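You operate a simulated robot arm through the tools that you are given. There is no shell and no other tool. Be economical: measure what you need, move in short steps, check, and stop when the job is done.

Carry out the task below with a simulated robot arm. There is one attempt and no reset: what you move stays moved.

## Task
Set the four tension dials on the third creel to suit the cones, then latch the carrier up.
Fine: Each cone's count is on its neck; the chart under the dials gives the grams.

It is judged by the outcome, as a careful person would: the job done as asked, and still so three seconds after it is handed in. It fails if anything else is knocked over, pushed out of place, dropped, spilled or broken.

## Robot
A 7-joint arm with a two-finger parallel gripper, hanging from a carriage that runs on a gantry, over the field with the corners [-0.526, -2.304], [0.754, -2.294], [0.736, 0.006], [-0.544, -0.004] (x, y) and turns from -4.939 to 7.069 rad about z. Base frame: it is fixed where the carriage stands at the start and does not move with it; the origin is on the floor, on the carriage's upright axis, x ahead of it, y to its left, z up. Lengths are in m, angles in rad, forces in N, time in s.
With the tool pointing down near the work surface it reaches from about 0.72 to 0.8 m from the robot's upright axis, wherever it stands. Its first joint turns from -2.496 to 2.496 rad. Places, roughly: green-rim black cone [1, 0.5, 1.25]; orange-rim grey cone [1.25, 0.5, 1.25]; third carrier [0.9, 0.5, 1.2]; third creel [0.6, 0.9, 1.8]; third feed-four dial [1.3, 0.3, 1.1]; third feed-one dial [0.7, 0.3, 1.1]; third feed-three dial [1.1, 0.3, 1.1]; third feed-two dial [0.9, 0.3, 1.1]; third yellow latch [0.6, 0.3, 1]. Payload 1.57 kg.
The tool frame sits at the grasp point between the pads (the TCP): z along the fingers, y along the line on which they close. The tips reach 0.03 m beyond it. The gripper opens to 0.11 m. The fingers are 0.024 m wide and 0.012 m thick; the gripper's body (0.048 by 0.112 m) begins 0.078 m behind the TCP.
Orientation is that of the tool frame in the base frame, as a unit quaternion [w, x, y, z]. With the fingers straight down and closing along the base's y, the tool's x points along the base's -x, its y along +y and its z along -z.

## Interface
- The arm moves only by the tool move_arm. Its argument "commands" is a list of rows, each a list of 7 numbers: the opening in per cent of the stroke, from 0 (shut) to 100 (fully open), then the shift along the tool's x, y, z in units of 40 mm (1.0 is 40 mm), then the turn, a rotation vector about the tool's x, y, z in units of 5 degrees (1.0 is 5 degrees). In form: [[grip, tx, ty, tz, wx, wy, wz], ...]. A call has 1 to 8 rows; each row shifts and turns the commanded pose from where the row before left it, along the tool's axes as they then stand. A call with a number of a shift or a turn outside -1 to 1 is refused whole. Each row takes 0.2 s and may step no farther than 0.05 m and 0.15 rad from the row before; otherwise, or with a gripper value out of range, the whole call is refused. Where a pose cannot be reached the arm comes as near as it can. A force on the tool above 60 N (or 10 N above the force at the start of the call, whichever is more), or a blocked arm, ends the call early, and 0.2 s more pass. Each finger travels about 0.045 m/s and halts on what it meets, pressing with about 22 N; the grip force reading is that of the motor and also rises with nothing between the fingers. The clock runs only during rows and for 0.2 s after the last one: add rows that do not move to give the fingers time. The reply holds the time, the measured pose of the TCP, the force on the tool along the base axes, the opening and the grip force, in the units named above and with some noise, with the torque about the TCP (base axes, N m) and any sound that the robot's microphone picked up, and new pictures: "show" is both (left out), scene, wrist or none.
- Cameras (640 x 400 px; columns grow to the right, rows downward): "scene" is now at [0.2656, 0.0566, 1.8522]; the picture's right is [0.78, -0.63, 0.00], its down [-0.50, -0.63, -0.60] and it looks along [0.37, 0.47, -0.80] (base axes); focal length 249 px, centre (320, 200). "wrist" rides on the gripper at [0.07, 0.016, -0.141] in the tool frame; the picture's right is [-0.23, 0.97, 0.00], its down [-0.86, -0.20, -0.48] and it looks along [-0.47, -0.11, 0.88] (tool axes); focal length 222 px, centre (320, 200).
- lift_body(by): slides the trunk up (or, below 0, down) by that many m; the arm and the scene camera ride with it, the base frame stays. It gives what a move gives, with no picture.
- steer(legs): drives the robot by 1 to 6 legs, each [ahead, left, turn to the left] in m, m and rad, along the robot's own axes; the way and the turn of a leg run together, so that a leg with both is an arc; at most 1.5 m and 3.142 rad a leg. The arm and the cameras ride along, it lands a little off, and it stops where it bumps. It keeps to its track: a leg is cut to what the track allows. It gives what a move gives, and a new picture of the scene camera.
- turn_head(pan, tilt): turns the head with the scene camera to pan (to the left, within 2.705 rad either way) and tilt (down, from -0.506 to 1.204), counted from straight ahead of the robot. It gives what a move gives, and a new picture of the scene camera.
- locate(camera, pixels): there is no depth. For up to 12 entries [column, row, z] of the newest picture of that camera ("zoom" is the newest enlarged one), the place [x, y] in the base frame at which the ray of that pixel passes the height z, good to about 0.002 m. No time passes.
- inspect(camera, box): a new picture of the part [left, top, right, bottom] of that camera's present view, enlarged. No time passes.
- hand_in(): hands the job in; it is judged then, once.

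Keep the steps short. Do not move on a guess: measure, check each grasp and each placing, and mend mistakes. In all there are 80 turns and 260 pictures (those below and enlarged ones count). Leave the gripper open and the arm clear of the work at the hand-in unless told otherwise, and finish with a single line.

The tools are called after "Call:" as a command line: name --pt "numbers of a row" for each row, then --argument value for the rest, lists and objects as JSON in quotes. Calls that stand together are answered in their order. move_arm: Moves the arm, as the interface text tells. Its arguments: {"type":"object","properties":{"commands":{"type":"array","items":{"type":"array","items":{"type":"number"}}},"show":{"type":"string","enum":["both","scene","wrist","none"]}},"required":["commands"]} The other tools are called the same way: lift_body (by) slides the trunk up or down; steer (legs) drives the base; turn_head (pan, tilt) turns the head that bears the scene camera; locate (camera, pixels) gives the place at which the rays of pixels pass given heights; inspect (camera, box) takes an enlarged picture of a part of a camera's view; hand_in () hands the job in.

At the start:

```text
time: 0.0
position: [0.7699, 0.1594, 1.4226]
tcp_rot: [0.001, 0.0, 1.0, 0.0]
wrist_force: [0.0, -0.3, 0.5]
torque: [0.03, -0.02, 0.01]
grip_width: 0.1096
gripper_force: 0.0
trunk travel left (down, up): [-0.525, 0.07]
robot x, y, heading: [0.0007, 0.0018, 0.004]
head pan, tilt: [0.895, 0.932]
```

scene: 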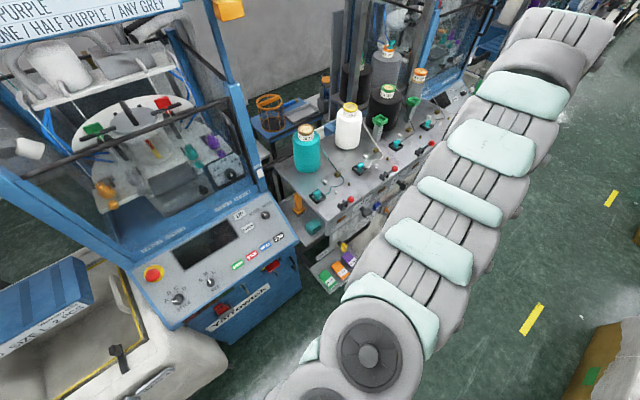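
wrist: 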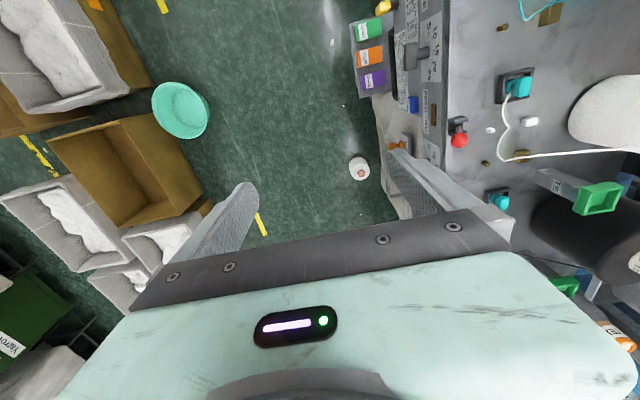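

I see the third creel table with cones at scene (300-430, 70-170). I'll enlarge that area and the wrist view first.

Call:
inspect --camera "scene" --box '[270, 40, 450, 152]'

Call:
inspect --camera "scene" --box '[270, 140, 450, 300]'

Call:
inspect --camera "wrist" --box '[340, 0, 640, 200]'

```text
3.56 times, centred on (360, 96) of scene
```

zoom: 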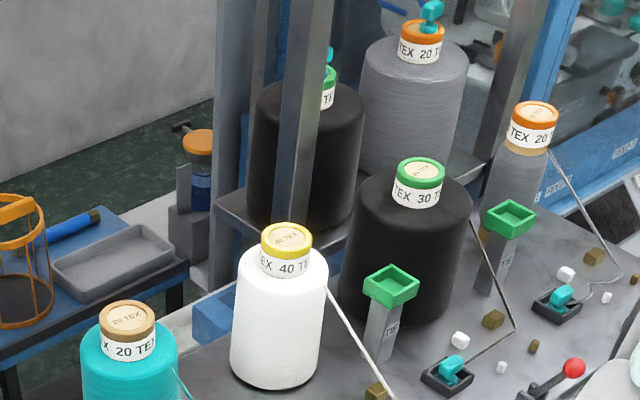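

```text
2.50 times, centred on (360, 220) of scene
```

zoom: 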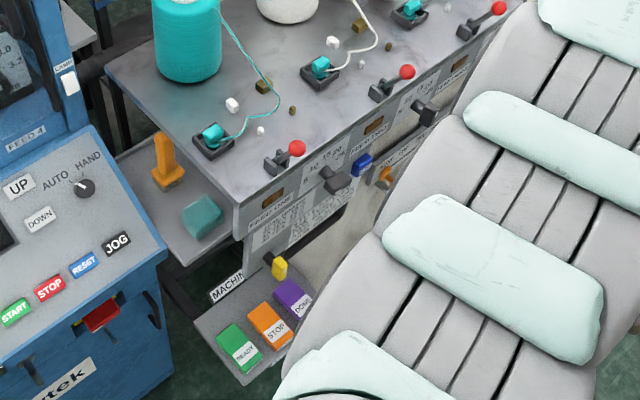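

```text
2.00 times, centred on (490, 100) of wrist
```

zoom: 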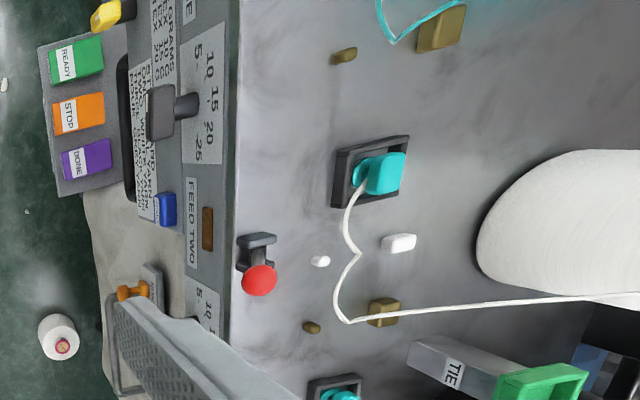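

Cones read: teal 20, white 40, black 30, grey 20 TEX (to be confirmed). The arm hides the panel; before driving back (-y) I look to that side.

Call:
turn_head --pan -1.2 --tilt 0.6

```text
time: 2.0
position: [0.7687, 0.1603, 1.4236]
tcp_rot: [0.002, 0.0, 1.0, 0.0]
wrist_force: [0.0, -0.6, 0.3]
torque: [0.0, -0.04, -0.03]
grip_width: 0.1099
gripper_force: 0.1
trunk travel left (down, up): [-0.525, 0.07]
robot x, y, heading: [-0.0028, 0.002, -0.001]
head pan, tilt: [-1.201, 0.6]
```

scene: 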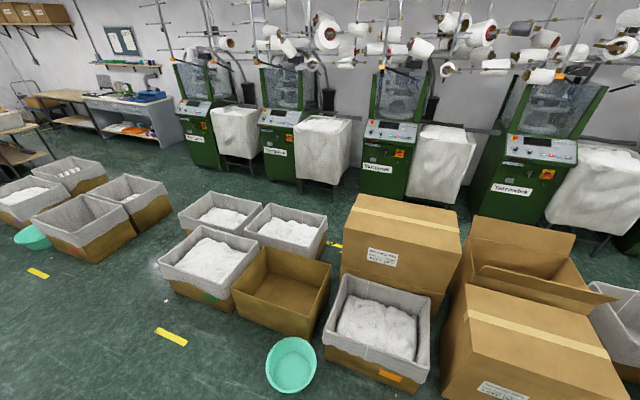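

The way back is clear (only low boxes). I drive back 0.75 m and ahead 0.3 m, then turn left to face the creel.

Call:
steer --legs '[[0, -0.8, 0], [0.5, 0, 0], [0, 0, 1.5708]]'

Call:
turn_head --pan 0.3 --tilt 0.6

```text
time: 12.7
position: [0.328, -0.0397, 1.423]
tcp_rot: [0.002, -0.706, 0.708, 0.0]
wrist_force: [1.2, -0.7, -0.6]
torque: [-0.01, 0.03, -0.01]
grip_width: 0.1101
gripper_force: 0.0
trunk travel left (down, up): [-0.525, 0.07]
robot x, y, heading: [0.4861, -0.8074, 1.568]
head pan, tilt: [-1.201, 0.6]
```

scene: 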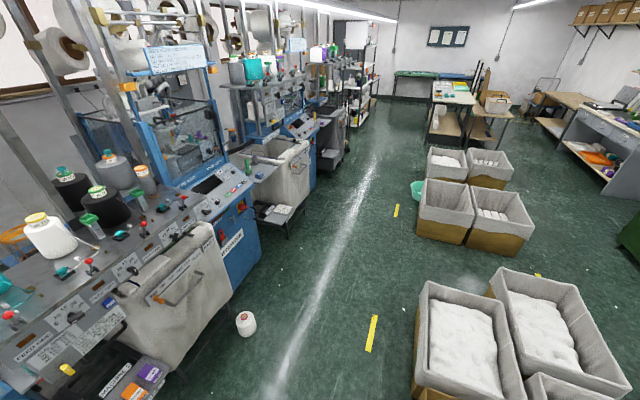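

```text
time: 14.2
position: [0.3287, -0.0401, 1.4232]
tcp_rot: [0.0, -0.706, 0.708, 0.001]
wrist_force: [0.2, 0.2, -0.3]
torque: [0.01, -0.01, 0.0]
grip_width: 0.1099
gripper_force: 0.0
trunk travel left (down, up): [-0.525, 0.07]
robot x, y, heading: [0.4909, -0.8065, 1.57]
head pan, tilt: [0.3, 0.6]
```

scene: 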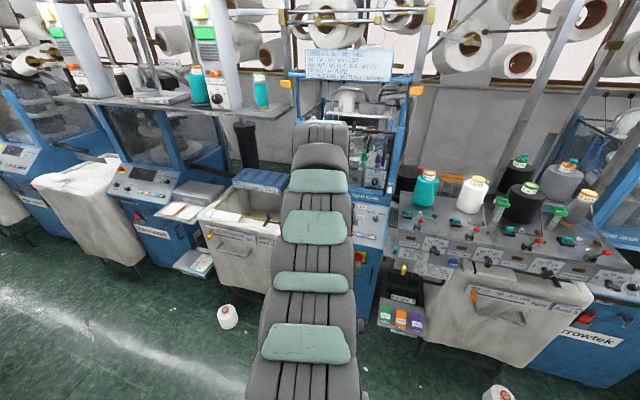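

The panel is now clear of the arm. I point the head at the creel to the right.

Call:
turn_head --pan -0.35 --tilt 0.55

Call:
inspect --camera "scene" --box '[200, 60, 440, 210]'

Call:
inspect --camera "scene" --box '[200, 180, 360, 280]'

Call:
inspect --camera "scene" --box '[300, 180, 460, 280]'

```text
time: 15.3
position: [0.3283, -0.0401, 1.4226]
tcp_rot: [0.001, -0.707, 0.708, 0.0]
wrist_force: [0.7, 0.4, 0.3]
torque: [0.01, 0.01, 0.0]
grip_width: 0.1101
gripper_force: 0.0
trunk travel left (down, up): [-0.525, 0.07]
robot x, y, heading: [0.4851, -0.8082, 1.568]
head pan, tilt: [-0.351, 0.55]
```

scene: 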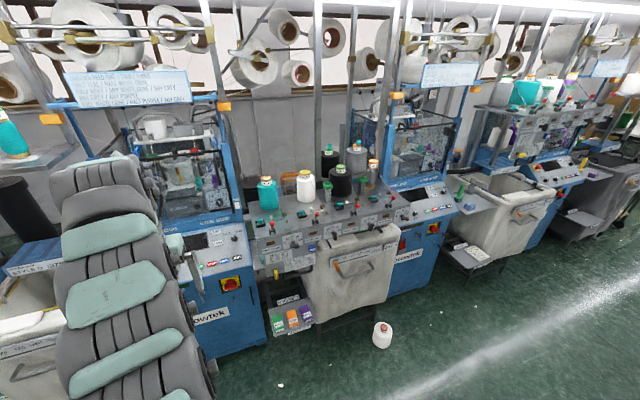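

```text
2.67 times, centred on (320, 135) of scene
```

zoom: 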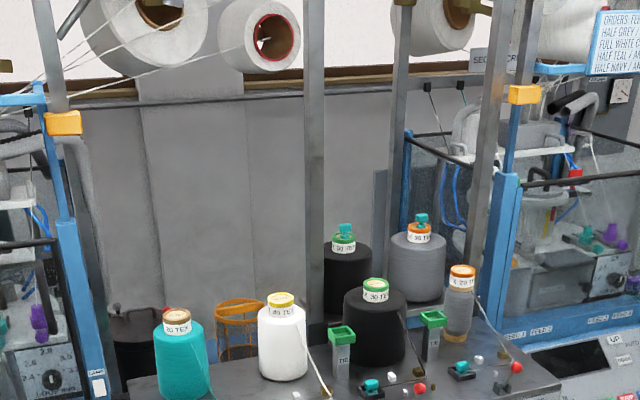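

```text
4.00 times, centred on (280, 230) of scene
```

zoom: 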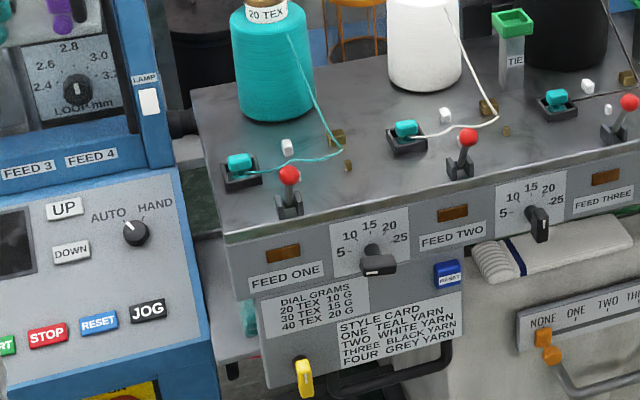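

```text
4.00 times, centred on (380, 230) of scene
```

zoom: 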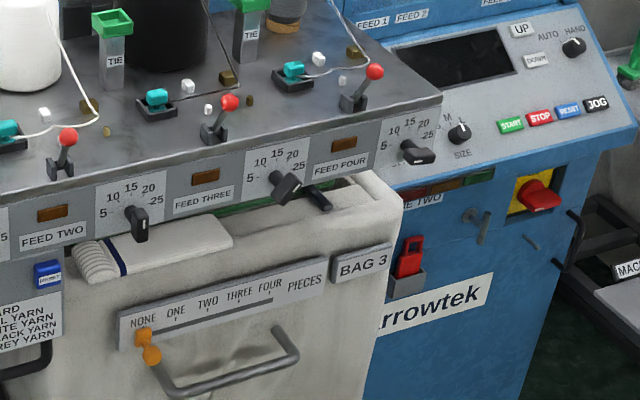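

Chart reads: 20→10 g, 30→15 g, 40→20 g. Next I move right along the creel for closer looks at dials, chart and latch.

Call:
steer --legs '[[0, -0.25, 0]]'

Call:
turn_head --pan -0.2 --tilt 0.7

Call:
inspect --camera "scene" --box '[220, 20, 460, 170]'

```text
time: 17.1
position: [0.5702, -0.0396, 1.4233]
tcp_rot: [-0.001, 0.708, -0.706, -0.001]
wrist_force: [0.6, 0.3, 1.1]
torque: [0.01, -0.02, 0.02]
grip_width: 0.1101
gripper_force: 0.0
trunk travel left (down, up): [-0.525, 0.07]
robot x, y, heading: [0.7319, -0.8099, 1.571]
head pan, tilt: [-0.351, 0.55]
```

scene: 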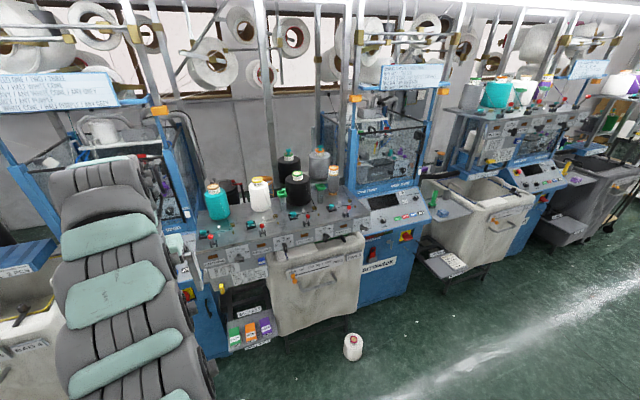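

```text
time: 17.8
position: [0.5712, -0.0406, 1.423]
tcp_rot: [-0.001, 0.707, -0.707, 0.0]
wrist_force: [0.2, 0.3, 0.1]
torque: [0.02, 0.01, 0.02]
grip_width: 0.11
gripper_force: 0.1
trunk travel left (down, up): [-0.525, 0.07]
robot x, y, heading: [0.7313, -0.8088, 1.571]
head pan, tilt: [-0.201, 0.7]
```

scene: 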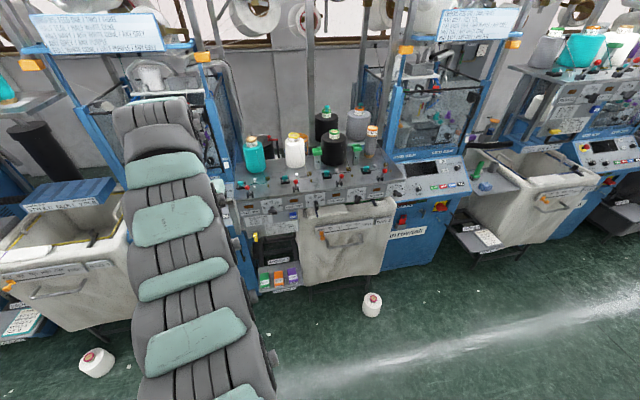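

```text
2.67 times, centred on (340, 95) of scene
```

zoom: 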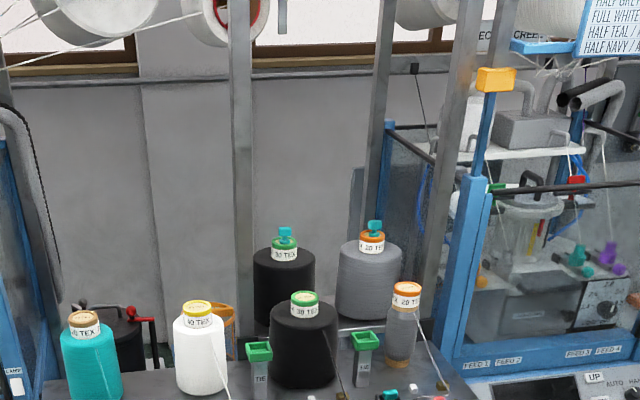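

Now tight zooms on necks, chart/latch and the dials.

Call:
inspect --camera "scene" --box '[230, 120, 310, 170]'

Call:
inspect --camera "scene" --box '[310, 100, 390, 150]'

Call:
inspect --camera "scene" --box '[230, 185, 326, 245]'

Call:
inspect --camera "scene" --box '[320, 160, 416, 220]'

Call:
inspect --camera "scene" --box '[230, 220, 326, 300]'

```text
8.00 times, centred on (270, 145) of scene
```

zoom: 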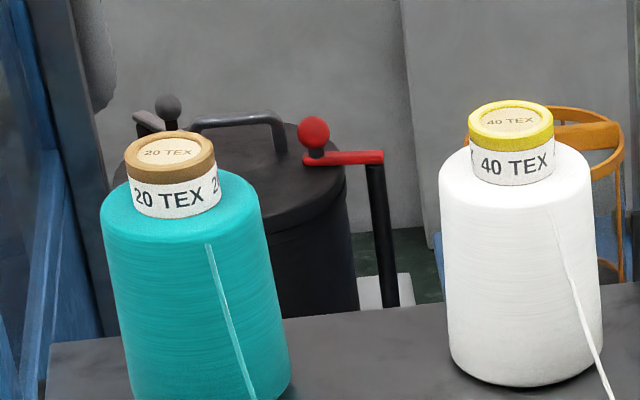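

```text
8.00 times, centred on (350, 125) of scene
```

zoom: 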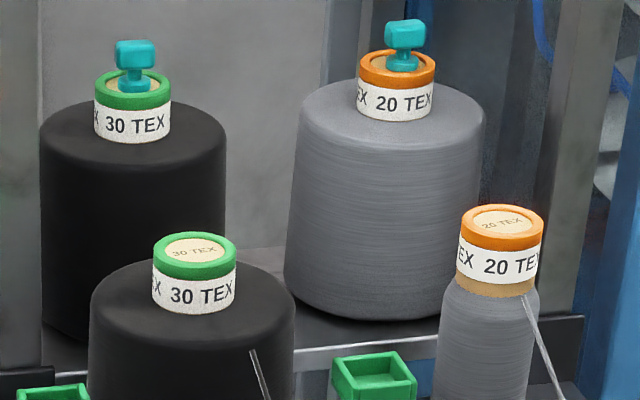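

```text
6.67 times, centred on (278, 215) of scene
```

zoom: 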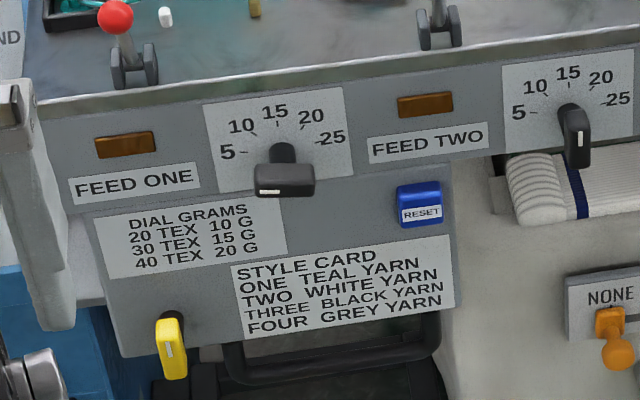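

```text
6.67 times, centred on (368, 190) of scene
```

zoom: 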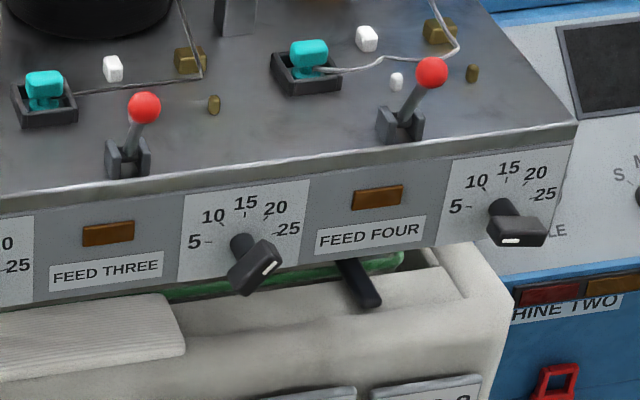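

```text
5.00 times, centred on (278, 260) of scene
```

zoom: 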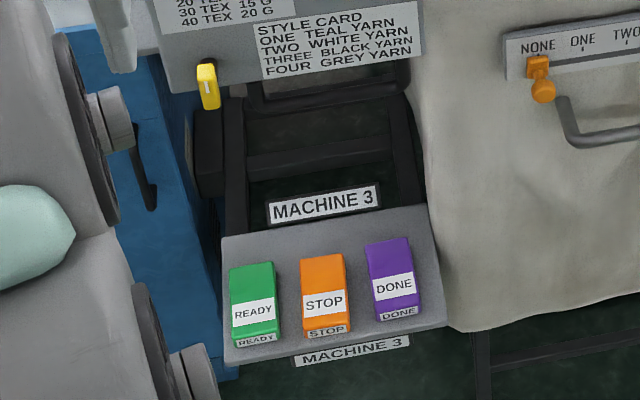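

Counts confirmed 20/40/30/20. I now look at the neighbouring creels to see how a latched-up carrier looks, right one first.

Call:
inspect --camera "scene" --box '[480, 20, 640, 220]'

Call:
turn_head --pan 0.9 --tilt 0.5

```text
2.00 times, centred on (560, 120) of scene
```

zoom: 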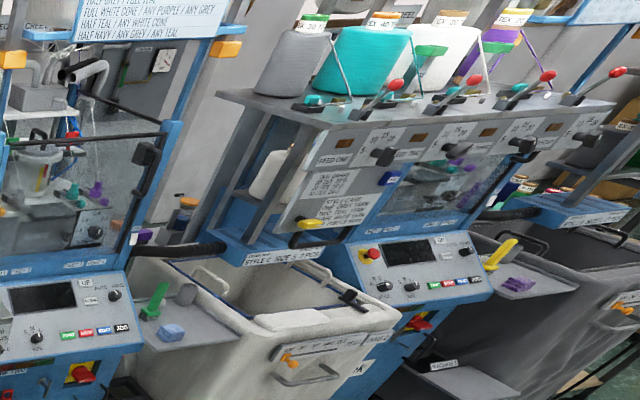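

```text
time: 19.1
position: [0.5698, -0.0392, 1.4238]
tcp_rot: [0.0, 0.708, -0.706, -0.001]
wrist_force: [0.4, 0.3, -0.4]
torque: [0.0, 0.02, 0.01]
grip_width: 0.1098
gripper_force: 0.1
trunk travel left (down, up): [-0.525, 0.07]
robot x, y, heading: [0.7308, -0.8075, 1.572]
head pan, tilt: [0.901, 0.499]
```

scene: 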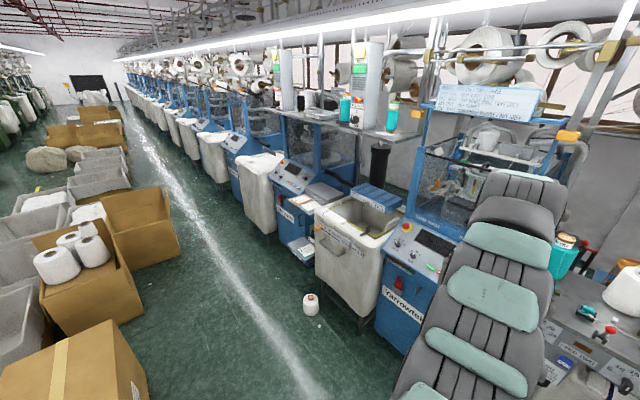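

The right-hand creel stands higher with its yellow latch turned level. I look closer at it and at our carrier's handle.

Call:
turn_head --pan -0.7 --tilt 0.6

Call:
inspect --camera "scene" --box '[200, 60, 440, 210]'

```text
time: 20.8
position: [0.5702, -0.039, 1.4231]
tcp_rot: [0.0, 0.708, -0.707, -0.001]
wrist_force: [0.1, 0.1, -0.1]
torque: [0.04, -0.03, -0.03]
grip_width: 0.11
gripper_force: 0.1
trunk travel left (down, up): [-0.525, 0.07]
robot x, y, heading: [0.7338, -0.807, 1.575]
head pan, tilt: [-0.7, 0.6]
```

scene: 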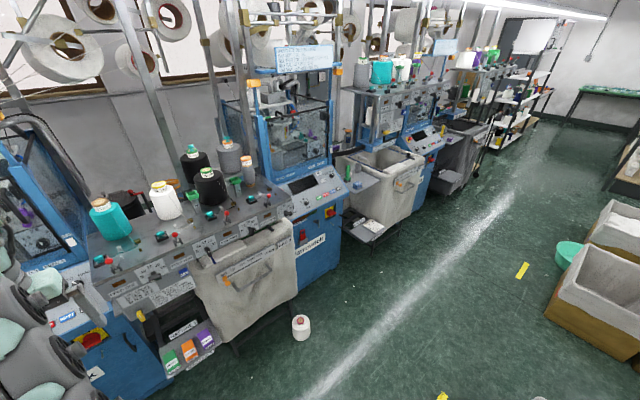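

```text
2.67 times, centred on (320, 135) of scene
```

zoom: 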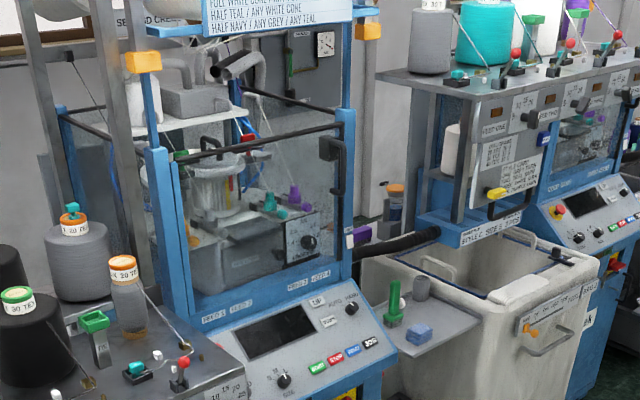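

Call:
inspect --camera "scene" --box '[340, 70, 440, 150]'

Call:
inspect --camera "scene" --box '[85, 220, 225, 370]'

```text
5.00 times, centred on (390, 110) of scene
```

zoom: 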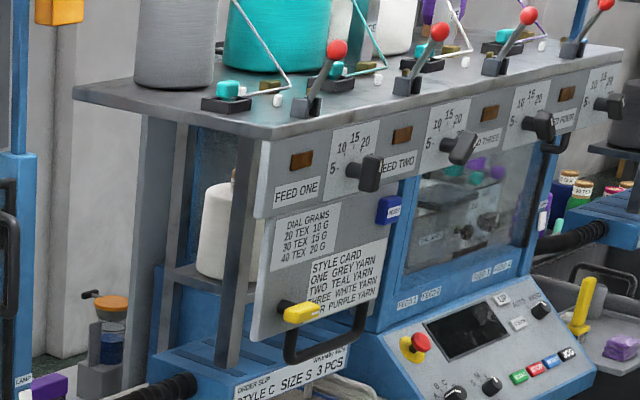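

```text
2.67 times, centred on (155, 295) of scene
```

zoom: 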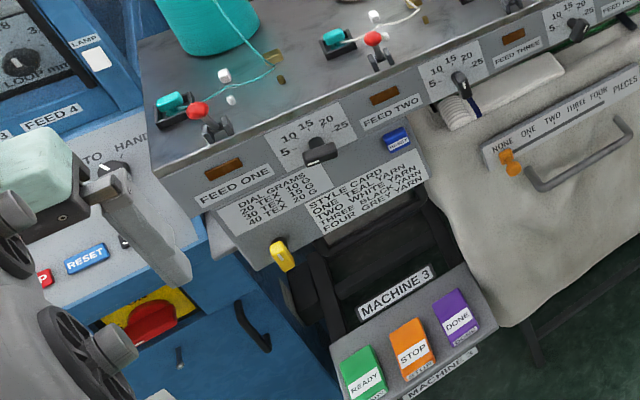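

The handle under the style card lifts the carrier; the latch then turns level. I measure the panel edge corners of ours and the neighbour.

Call:
locate --camera "scene" --pixels '[[92.3, 284.4, 1.05], [92.3, 284.4, 1.1], [92.3, 284.4, 1.15], [92.3, 284.4, 1.2], [377.6, 97, 1.2], [377.6, 97, 1.3], [377.6, 97, 1.4], [377.6, 97, 1.5]]'

Call:
turn_head --pan 0.0 --tilt 0.75

```text
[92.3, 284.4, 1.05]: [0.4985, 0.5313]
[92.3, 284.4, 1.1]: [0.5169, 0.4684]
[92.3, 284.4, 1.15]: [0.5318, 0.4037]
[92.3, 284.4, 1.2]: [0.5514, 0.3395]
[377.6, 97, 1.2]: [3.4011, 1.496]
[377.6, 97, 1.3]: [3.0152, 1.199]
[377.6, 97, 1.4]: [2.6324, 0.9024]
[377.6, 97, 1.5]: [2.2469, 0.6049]
```

```text
time: 21.9
position: [0.57, -0.0393, 1.4228]
tcp_rot: [-0.001, 0.708, -0.706, -0.001]
wrist_force: [-0.2, 0.8, 0.5]
torque: [-0.03, 0.02, -0.02]
grip_width: 0.1098
gripper_force: 0.0
trunk travel left (down, up): [-0.525, 0.07]
robot x, y, heading: [0.7316, -0.8106, 1.575]
head pan, tilt: [0.0, 0.75]
```

scene: 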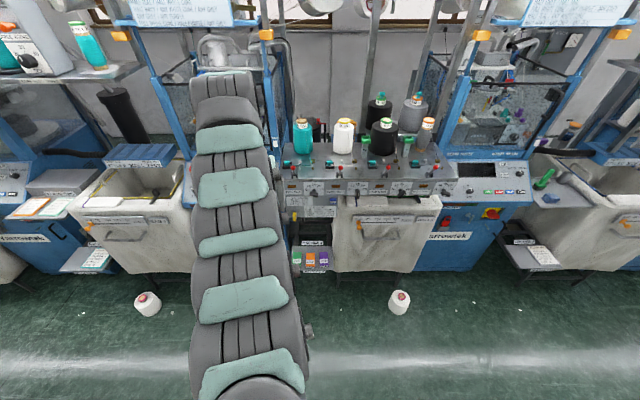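

Dials lie at y≈0.3. I tilt the tool forward to point at the panel (about tool -y), in place at y≈-0.04.

Call:
move_arm --pt "100 0 0 0 0 -1 0" --pt "100 0 0 0 0 -1 0" --pt "100 0 0 0 0 -1 0" --pt "100 0 0 0 0 -1 0" --pt "100 0 0 0 0 -1 0" --pt "100 0 0 0 0 -1 0" --pt "100 0 0 0 0 -1 0" --pt "100 0 0 0 0 -1 0" --show "none"

Call:
move_arm --pt "100 0 0 0 0 -1 0" --pt "100 0 0 0 0 -1 0" --pt "100 0 0 0 0 -1 0" --pt "100 0 0 0 0 -1 0" --pt "100 0 0 0 0 -1 0" --pt "100 0 0 0 0 -1 0" --pt "100 0 0 0 0 -1 0" --pt "100 0 0 0 0 -1 0" --show "none"

Call:
move_arm --pt "100 0 0 0 0 -1 0" --pt "100 0 0 0 0 -1 0" --show "both"

```text
time: 23.6
position: [0.5701, -0.0399, 1.4237]
tcp_rot: [-0.242, 0.665, -0.664, -0.242]
wrist_force: [0.7, 1.1, 0.7]
torque: [-0.01, 0.03, 0.01]
grip_width: 0.1102
gripper_force: 0.0
trunk travel left (down, up): [-0.525, 0.07]
robot x, y, heading: [0.7324, -0.8089, 1.577]
head pan, tilt: [0.0, 0.75]
```

```text
time: 25.4
position: [0.57, -0.0393, 1.4235]
tcp_rot: [-0.454, 0.542, -0.54, -0.456]
wrist_force: [-0.1, 0.1, 0.1]
torque: [-0.03, 0.02, -0.02]
grip_width: 0.1098
gripper_force: 0.1
trunk travel left (down, up): [-0.525, 0.07]
robot x, y, heading: [0.7312, -0.8083, 1.571]
head pan, tilt: [0.0, 0.75]
```

```text
time: 26.1
position: [0.5718, -0.0404, 1.4234]
tcp_rot: [0.5, -0.499, 0.499, 0.501]
wrist_force: [0.1, -0.3, -0.6]
torque: [-0.01, 0.01, -0.01]
grip_width: 0.11
gripper_force: 0.0
trunk travel left (down, up): [-0.525, 0.07]
robot x, y, heading: [0.7332, -0.8092, 1.57]
head pan, tilt: [0.0, 0.75]
```

scene: 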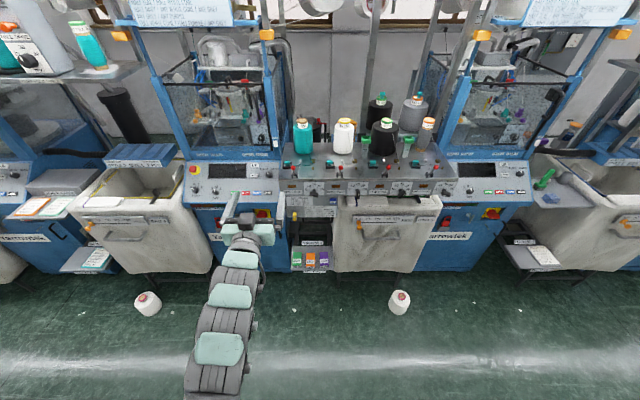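
wrist: 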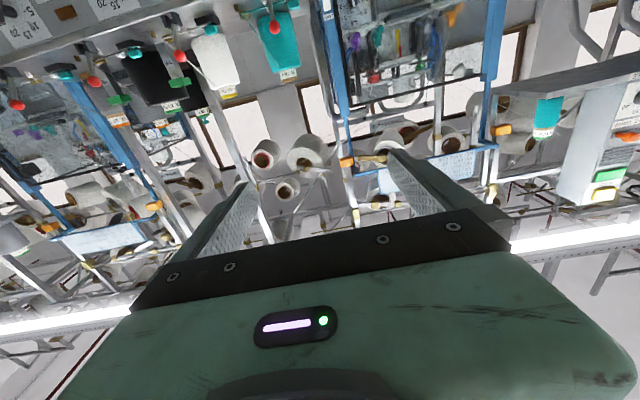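

The arm holds the level pose well. I zoom on the dials from this angle to read them.

Call:
inspect --camera "scene" --box '[280, 170, 344, 210]'

Call:
inspect --camera "scene" --box '[335, 170, 399, 210]'

Call:
inspect --camera "scene" --box '[385, 170, 449, 210]'

```text
10.00 times, centred on (312, 190) of scene
```

zoom: 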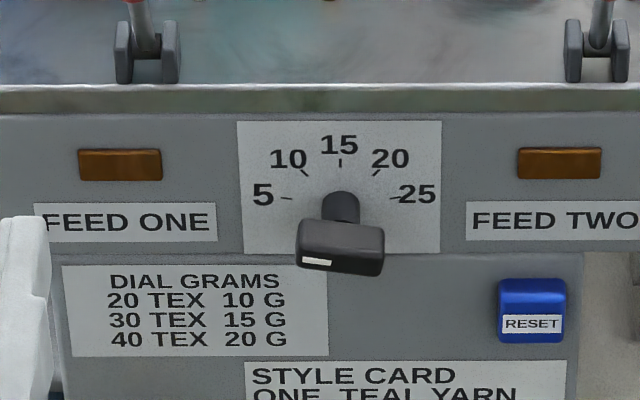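

```text
10.00 times, centred on (367, 190) of scene
```

zoom: 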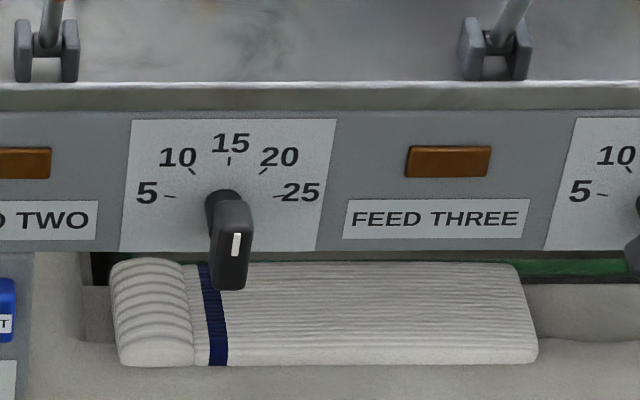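

```text
10.00 times, centred on (417, 190) of scene
```

zoom: 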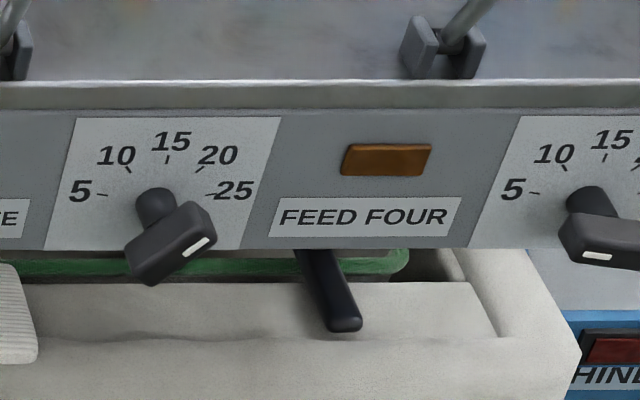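

Readings: dial one ≈5, two ≈15, three ≈20, four ≈5. I take rays now for ticks, then lower the trunk to triangulate.

Call:
locate --camera "zoom" --pixels '[[102, 194, 1.0], [102, 194, 1.2], [127, 169, 1.0], [127, 169, 1.2], [167, 159, 1.0], [167, 159, 1.2], [200, 172, 1.0], [200, 172, 1.2], [211, 195, 1.0], [211, 195, 1.2], [196, 246, 1.0], [196, 246, 1.2]]'

Call:
inspect --camera "scene" --box '[280, 200, 344, 240]'

```text
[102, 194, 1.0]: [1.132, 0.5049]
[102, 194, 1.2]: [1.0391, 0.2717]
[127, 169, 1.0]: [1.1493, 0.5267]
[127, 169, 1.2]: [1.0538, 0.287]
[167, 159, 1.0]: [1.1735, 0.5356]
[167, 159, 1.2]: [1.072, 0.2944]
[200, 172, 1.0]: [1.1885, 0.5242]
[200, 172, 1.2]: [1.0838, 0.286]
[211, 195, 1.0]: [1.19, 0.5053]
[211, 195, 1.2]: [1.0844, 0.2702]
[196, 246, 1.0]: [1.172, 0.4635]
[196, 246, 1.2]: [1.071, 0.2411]
```

```text
10.00 times, centred on (312, 220) of scene
```

zoom: 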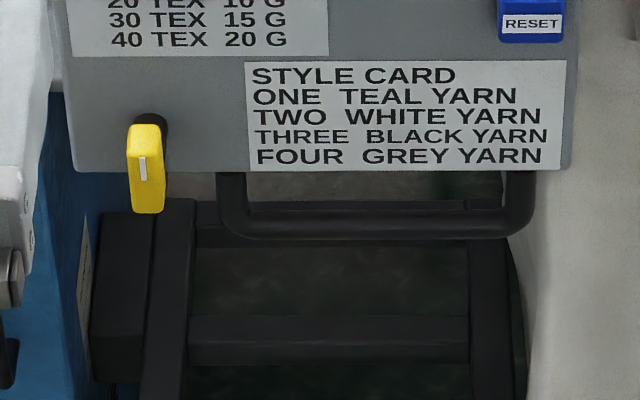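

Rays for latch and handle before lowering.

Call:
locate --camera "zoom" --pixels '[[143, 168, 0.8], [143, 168, 1.1], [148, 213, 0.8], [148, 213, 1.1], [232, 225, 0.8], [232, 225, 1.1], [518, 220, 0.8], [518, 220, 1.1], [75, 171, 0.8], [75, 171, 1.1], [563, 167, 0.8], [563, 167, 1.1]]'

Call:
lift_body --by -0.3

Call:
turn_head --pan -0.2 --tilt 0.5

```text
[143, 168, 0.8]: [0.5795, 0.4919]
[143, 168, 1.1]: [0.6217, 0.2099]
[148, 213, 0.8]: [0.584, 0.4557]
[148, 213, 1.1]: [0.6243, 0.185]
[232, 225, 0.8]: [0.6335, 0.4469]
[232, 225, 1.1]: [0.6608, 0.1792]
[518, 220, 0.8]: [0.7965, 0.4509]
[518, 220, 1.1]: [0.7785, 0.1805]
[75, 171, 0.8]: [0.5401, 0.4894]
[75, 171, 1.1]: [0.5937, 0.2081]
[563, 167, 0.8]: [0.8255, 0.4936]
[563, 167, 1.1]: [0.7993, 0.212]
```

```text
time: 29.1
position: [0.5713, -0.0392, 1.1238]
tcp_rot: [0.5, -0.5, 0.499, 0.501]
wrist_force: [-0.9, 0.2, -0.3]
torque: [0.0, 0.03, 0.01]
grip_width: 0.1099
gripper_force: 0.0
trunk travel left (down, up): [-0.225, 0.37]
robot x, y, heading: [0.7367, -0.8121, 1.573]
head pan, tilt: [0.0, 0.75]
```

```text
time: 29.8
position: [0.5712, -0.0409, 1.1234]
tcp_rot: [0.5, -0.5, 0.499, 0.501]
wrist_force: [-0.3, 0.2, -0.1]
torque: [-0.05, 0.0, 0.02]
grip_width: 0.1101
gripper_force: 0.1
trunk travel left (down, up): [-0.225, 0.37]
robot x, y, heading: [0.7308, -0.8123, 1.573]
head pan, tilt: [-0.201, 0.499]
```

scene: 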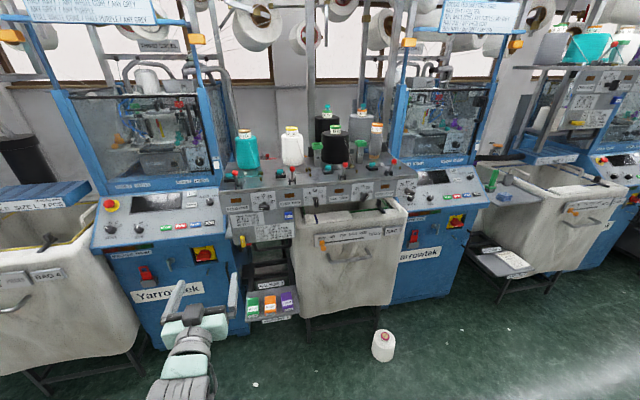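

Call:
inspect --camera "scene" --box '[326, 166, 422, 226]'

Call:
locate --camera "scene" --pixels '[[320, 200, 0.9], [320, 200, 1.2]]'

Call:
inspect --camera "scene" --box '[220, 180, 316, 260]'

```text
6.67 times, centred on (374, 196) of scene
```

zoom: 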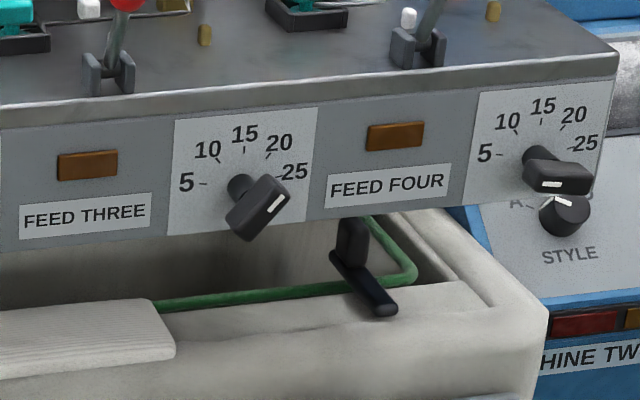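

```text
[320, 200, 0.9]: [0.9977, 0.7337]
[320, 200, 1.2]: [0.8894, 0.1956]
```

```text
5.00 times, centred on (268, 220) of scene
```

zoom: 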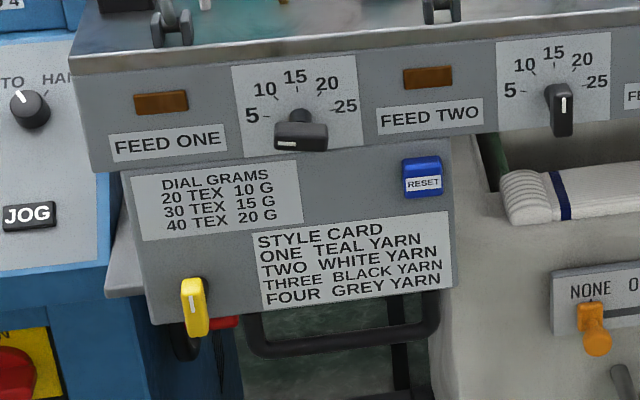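

Call:
locate --camera "scene" --pixels '[[362.75, 188.5, 1.0], [362.75, 188.5, 1.2], [356.45, 193.6, 1.0], [356.45, 193.6, 1.2], [367.55, 196.75, 1.0], [367.55, 196.75, 1.2], [242.2, 240.2, 0.8], [242.2, 240.2, 1.1], [235.4, 244.6, 0.8], [235.4, 244.6, 1.1], [261.2, 209, 1.0], [261.2, 209, 1.2]]'

```text
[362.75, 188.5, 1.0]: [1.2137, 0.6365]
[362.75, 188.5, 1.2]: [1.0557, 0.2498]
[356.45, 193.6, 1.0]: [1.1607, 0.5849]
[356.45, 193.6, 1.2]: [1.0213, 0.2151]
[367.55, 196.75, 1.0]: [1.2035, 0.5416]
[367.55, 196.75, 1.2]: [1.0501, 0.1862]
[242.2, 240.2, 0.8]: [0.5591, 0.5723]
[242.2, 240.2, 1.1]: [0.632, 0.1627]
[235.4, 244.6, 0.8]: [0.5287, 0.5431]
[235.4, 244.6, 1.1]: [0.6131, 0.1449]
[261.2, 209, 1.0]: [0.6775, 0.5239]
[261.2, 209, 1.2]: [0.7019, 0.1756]
```

Geometry: panel at y≈0.368; dial 3 centre (1.103, 1.113), ticks ±40°/±80° at 20/10 and 25/5; knobs' front at y≈0.333. I shift the tool to x≈0.70 and roll it −85° for dial one's near-level bar.

Call:
move_arm --pt "100 0 -0.82 0 0 0 0" --pt "100 0 -0.82 0 0 0 0" --pt "100 0 -0.82 0 0 0 0" --pt "100 0 -0.82 0 0 0 0" --pt "100 0 0 0 0 0 -1" --pt "100 0 0 0 0 0 -1" --pt "100 0 0 0 0 0 -1" --pt "100 0 0 0 0 0 -1" --show "none"

Call:
move_arm --pt "100 0 0 0 0 0 -1" --pt "100 0 0 0 0 0 -1" --pt "100 0 0 0 0 0 -1" --pt "100 0 0 0 0 0 -1" --pt "100 0 0 0 0 0 -1" --pt "100 0 0 0 0 0 -1" --pt "100 0 0 0 0 0 -1" --pt "100 0 0 0 0 0 -1" --show "none"

Call:
move_arm --pt "100 0 0 0 0 0 -1" --pt "100 0 0 0 0 0 -1" --pt "100 0 0 0 0 0 -1" --pt "100 0 0 0 0 0 -1" --pt "100 0 0 0 0 0 -1" --pt "100 0 0 0 0 0 0" --show "both"

```text
time: 31.6
position: [0.7018, -0.0394, 1.124]
tcp_rot: [0.579, -0.579, 0.405, 0.406]
wrist_force: [0.3, 0.0, 0.9]
torque: [0.03, 0.04, 0.01]
grip_width: 0.1099
gripper_force: 0.0
trunk travel left (down, up): [-0.225, 0.37]
robot x, y, heading: [0.7275, -0.8067, 1.574]
head pan, tilt: [-0.201, 0.499]
```

```text
time: 33.4
position: [0.7021, -0.0406, 1.1223]
tcp_rot: [0.683, -0.683, 0.182, 0.184]
wrist_force: [0.1, -1.4, -0.2]
torque: [-0.02, 0.02, -0.02]
grip_width: 0.11
gripper_force: 0.0
trunk travel left (down, up): [-0.225, 0.37]
robot x, y, heading: [0.7363, -0.8129, 1.569]
head pan, tilt: [-0.201, 0.499]
```

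```text
time: 34.8
position: [0.7026, -0.0403, 1.123]
tcp_rot: [0.707, -0.706, 0.03, 0.031]
wrist_force: [-0.1, 0.6, -0.1]
torque: [0.01, 0.03, -0.01]
grip_width: 0.1101
gripper_force: 0.0
trunk travel left (down, up): [-0.225, 0.37]
robot x, y, heading: [0.7343, -0.8099, 1.576]
head pan, tilt: [-0.201, 0.499]
```

scene: 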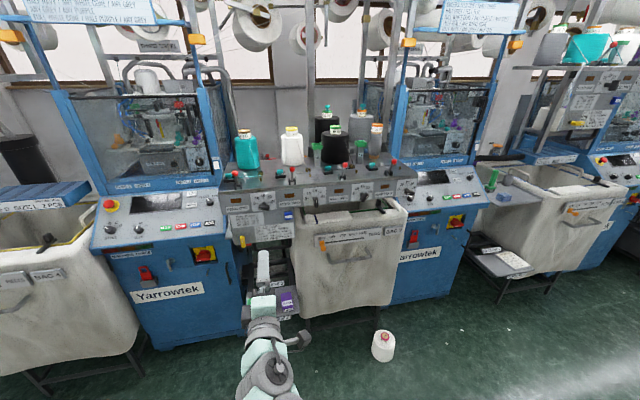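
wrist: 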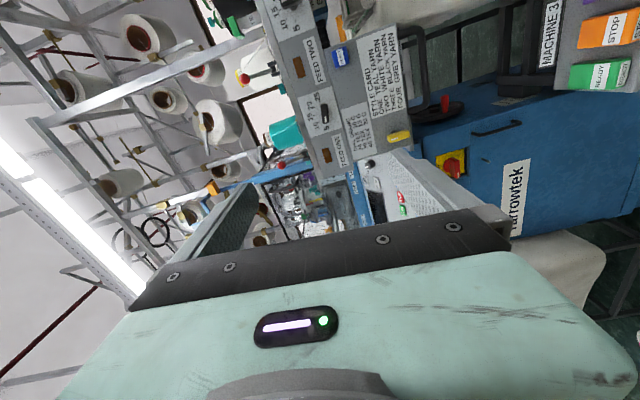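

Dial one appears in the wrist view at about (318,120). I zoom there.

Call:
inspect --camera "wrist" --box '[280, 70, 376, 130]'

```text
6.67 times, centred on (328, 100) of wrist
```

zoom: 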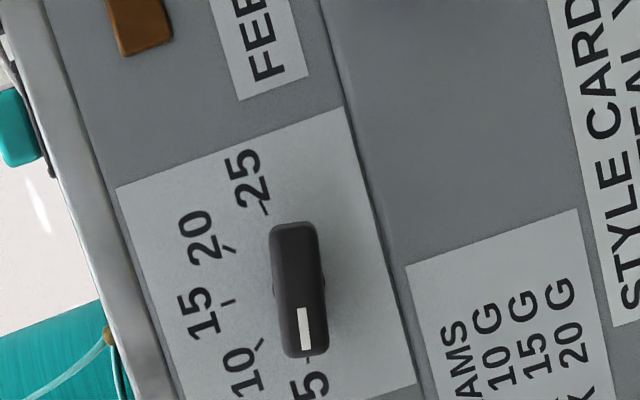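

Dial one points at 5 (≈-80°). I locate its ticks and knob bar from this view.

Call:
locate --camera "zoom" --pixels '[[229, 300, 1.13], [229, 300, 1.15], [308, 358, 1.1], [308, 358, 1.13], [263, 207, 1.1], [263, 207, 1.13], [300, 295, 1.1], [300, 295, 1.12], [296, 228, 1.1], [296, 228, 1.12], [306, 353, 1.1], [306, 353, 1.12]]'

```text
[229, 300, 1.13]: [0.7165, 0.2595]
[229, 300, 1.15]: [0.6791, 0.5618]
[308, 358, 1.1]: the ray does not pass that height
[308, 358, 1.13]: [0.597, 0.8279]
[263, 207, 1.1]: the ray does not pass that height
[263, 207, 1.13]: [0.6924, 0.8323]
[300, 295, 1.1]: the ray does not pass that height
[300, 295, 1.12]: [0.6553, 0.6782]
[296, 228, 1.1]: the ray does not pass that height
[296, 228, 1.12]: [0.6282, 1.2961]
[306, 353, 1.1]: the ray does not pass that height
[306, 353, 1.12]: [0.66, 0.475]
```

Dial one pivot at (0.703, 1.112), bar centred on it. I drive ahead 0.22 m, then align.

Call:
steer --legs '[[0.22, 0, 0]]'

Call:
move_arm --pt "60 0 0.27 0 0 0 1" --pt "60 0 0 0 0 0 0" --show "wrist"

```text
time: 36.5
position: [0.7056, 0.1796, 1.1228]
tcp_rot: [0.707, -0.705, 0.031, 0.031]
wrist_force: [-0.2, -0.1, -0.3]
torque: [0.01, 0.0, 0.01]
grip_width: 0.11
gripper_force: 0.1
trunk travel left (down, up): [-0.225, 0.37]
robot x, y, heading: [0.7344, -0.5919, 1.569]
head pan, tilt: [-0.201, 0.499]
```

scene: 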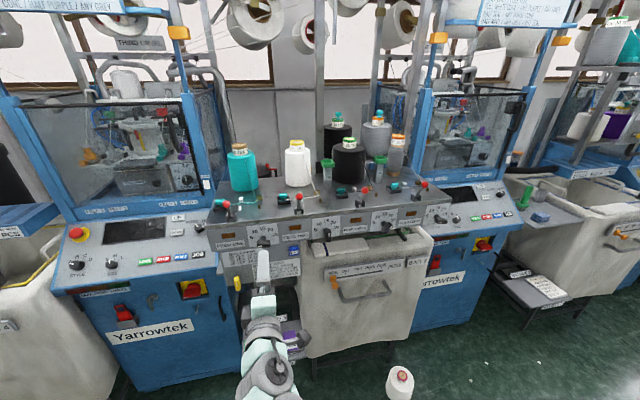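

```text
time: 37.1
position: [0.7025, 0.1793, 1.1131]
tcp_rot: [0.705, -0.704, 0.061, 0.061]
wrist_force: [0.0, 0.6, -0.2]
torque: [0.01, -0.01, 0.0]
grip_width: 0.0659
gripper_force: 0.1
trunk travel left (down, up): [-0.225, 0.37]
robot x, y, heading: [0.7339, -0.5885, 1.572]
head pan, tilt: [-0.201, 0.499]
```

wrist: 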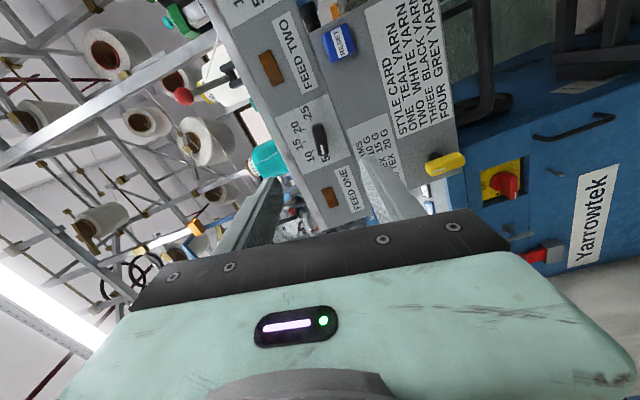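

Aligned at (0.7025, 1.113). I advance 0.1 m (tips to y≈0.31) and check.

Call:
move_arm --pt "60 0 0 0.85 0 0 0" --pt "60 0 0 0.85 0 0 0" --pt "60 0 0 0.85 0 0 0" --pt "60 0 0 0 0 0 0" --show "both"

Call:
inspect --camera "wrist" --box '[200, 100, 440, 250]'

```text
time: 38.1
position: [0.7029, 0.2828, 1.1134]
tcp_rot: [0.705, -0.704, 0.062, 0.061]
wrist_force: [-0.7, -0.3, -0.7]
torque: [0.03, -0.03, 0.0]
grip_width: 0.066
gripper_force: 0.0
trunk travel left (down, up): [-0.225, 0.37]
robot x, y, heading: [0.733, -0.5908, 1.569]
head pan, tilt: [-0.201, 0.499]
```

scene: 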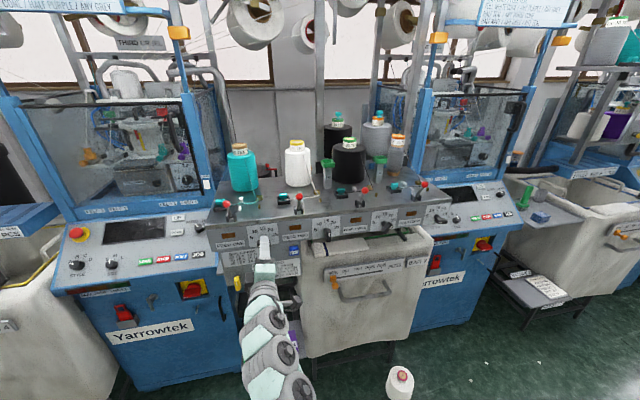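
wrist: 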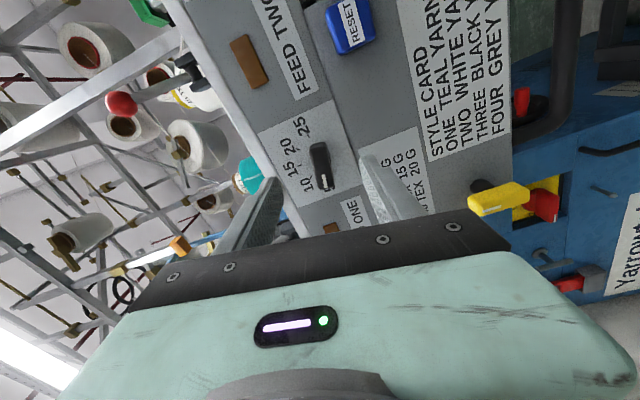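

```text
2.67 times, centred on (320, 175) of wrist
```

zoom: 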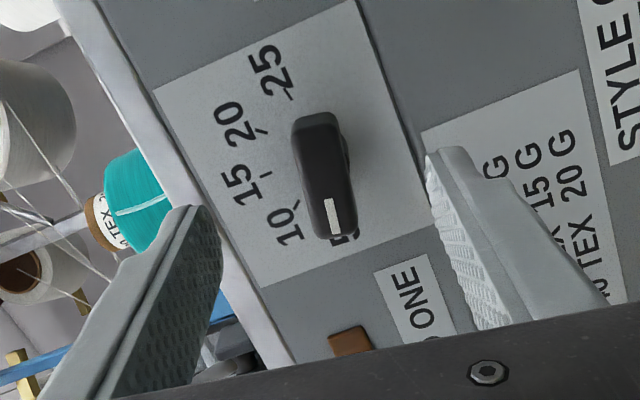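

The fingers straddle the bar evenly. I advance 37 mm to y≈0.32 and close gently.

Call:
move_arm --pt "60 0 0 0.5 0 0 0" --pt "60 0 0 0.42 0 0 0" --pt "30 0 0 0 0 0 0" --pt "0 0 0 0 0 0 0" --pt "0 0 0 0 0 0 0" --pt "0 0 0 0 0 0 0" --pt "0 0 0 0 0 0 0" --show "wrist"

Call:
inspect --camera "wrist" --box '[220, 80, 420, 205]'

```text
time: 39.7
position: [0.7011, 0.3191, 1.1132]
tcp_rot: [-0.704, 0.704, -0.062, -0.062]
wrist_force: [-2.6, 7.0, -9.4]
torque: [-0.37, 0.01, -0.01]
grip_width: 0.0175
gripper_force: 32.9
trunk travel left (down, up): [-0.225, 0.37]
robot x, y, heading: [0.7337, -0.5902, 1.571]
head pan, tilt: [-0.201, 0.499]
```

wrist: 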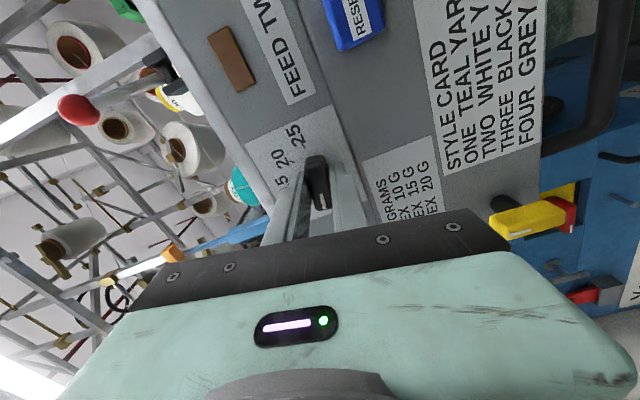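

```text
3.20 times, centred on (320, 142) of wrist
```

zoom: 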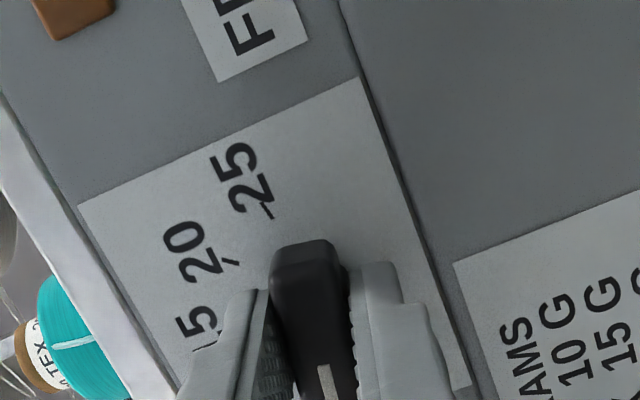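

Gripped (17.5 mm, tool at −80° dial angle). I turn clockwise 40°.

Call:
move_arm --pt "0 0 0 0 0 0 1" --pt "0 0 0 0 0 0 1" --pt "0 0 0 0 0 0 1" --pt "0 0 0 0 0 0 1" --pt "0 0 0 0 0 0 1" --pt "0 0 0 0 0 0 1" --pt "0 0 0 0 0 0 1" --pt "0 0 0 0 0 0 1" --show "wrist"

Call:
inspect --camera "wrist" --box '[220, 80, 420, 205]'

```text
time: 41.5
position: [0.7034, 0.3183, 1.114]
tcp_rot: [0.642, -0.64, 0.299, 0.299]
wrist_force: [-1.6, 4.8, 0.9]
torque: [-0.74, 0.01, -0.51]
grip_width: 0.0176
gripper_force: 32.7
trunk travel left (down, up): [-0.225, 0.37]
robot x, y, heading: [0.7338, -0.5903, 1.571]
head pan, tilt: [-0.201, 0.499]
```

wrist: 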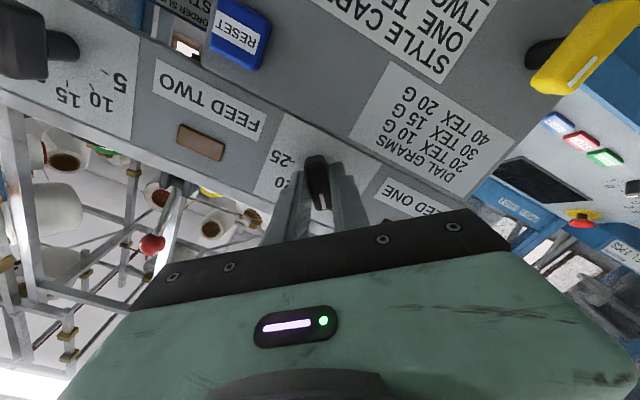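

```text
3.20 times, centred on (320, 142) of wrist
```

zoom: 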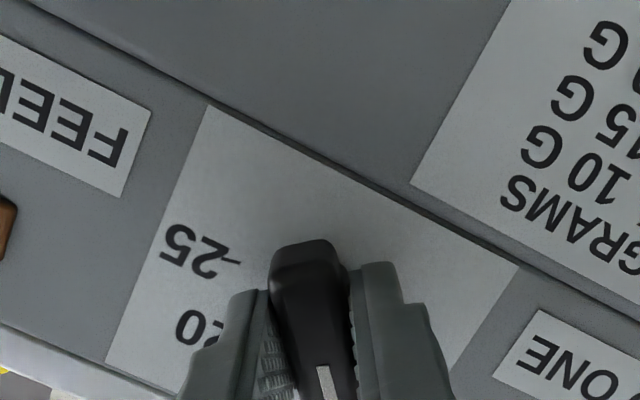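

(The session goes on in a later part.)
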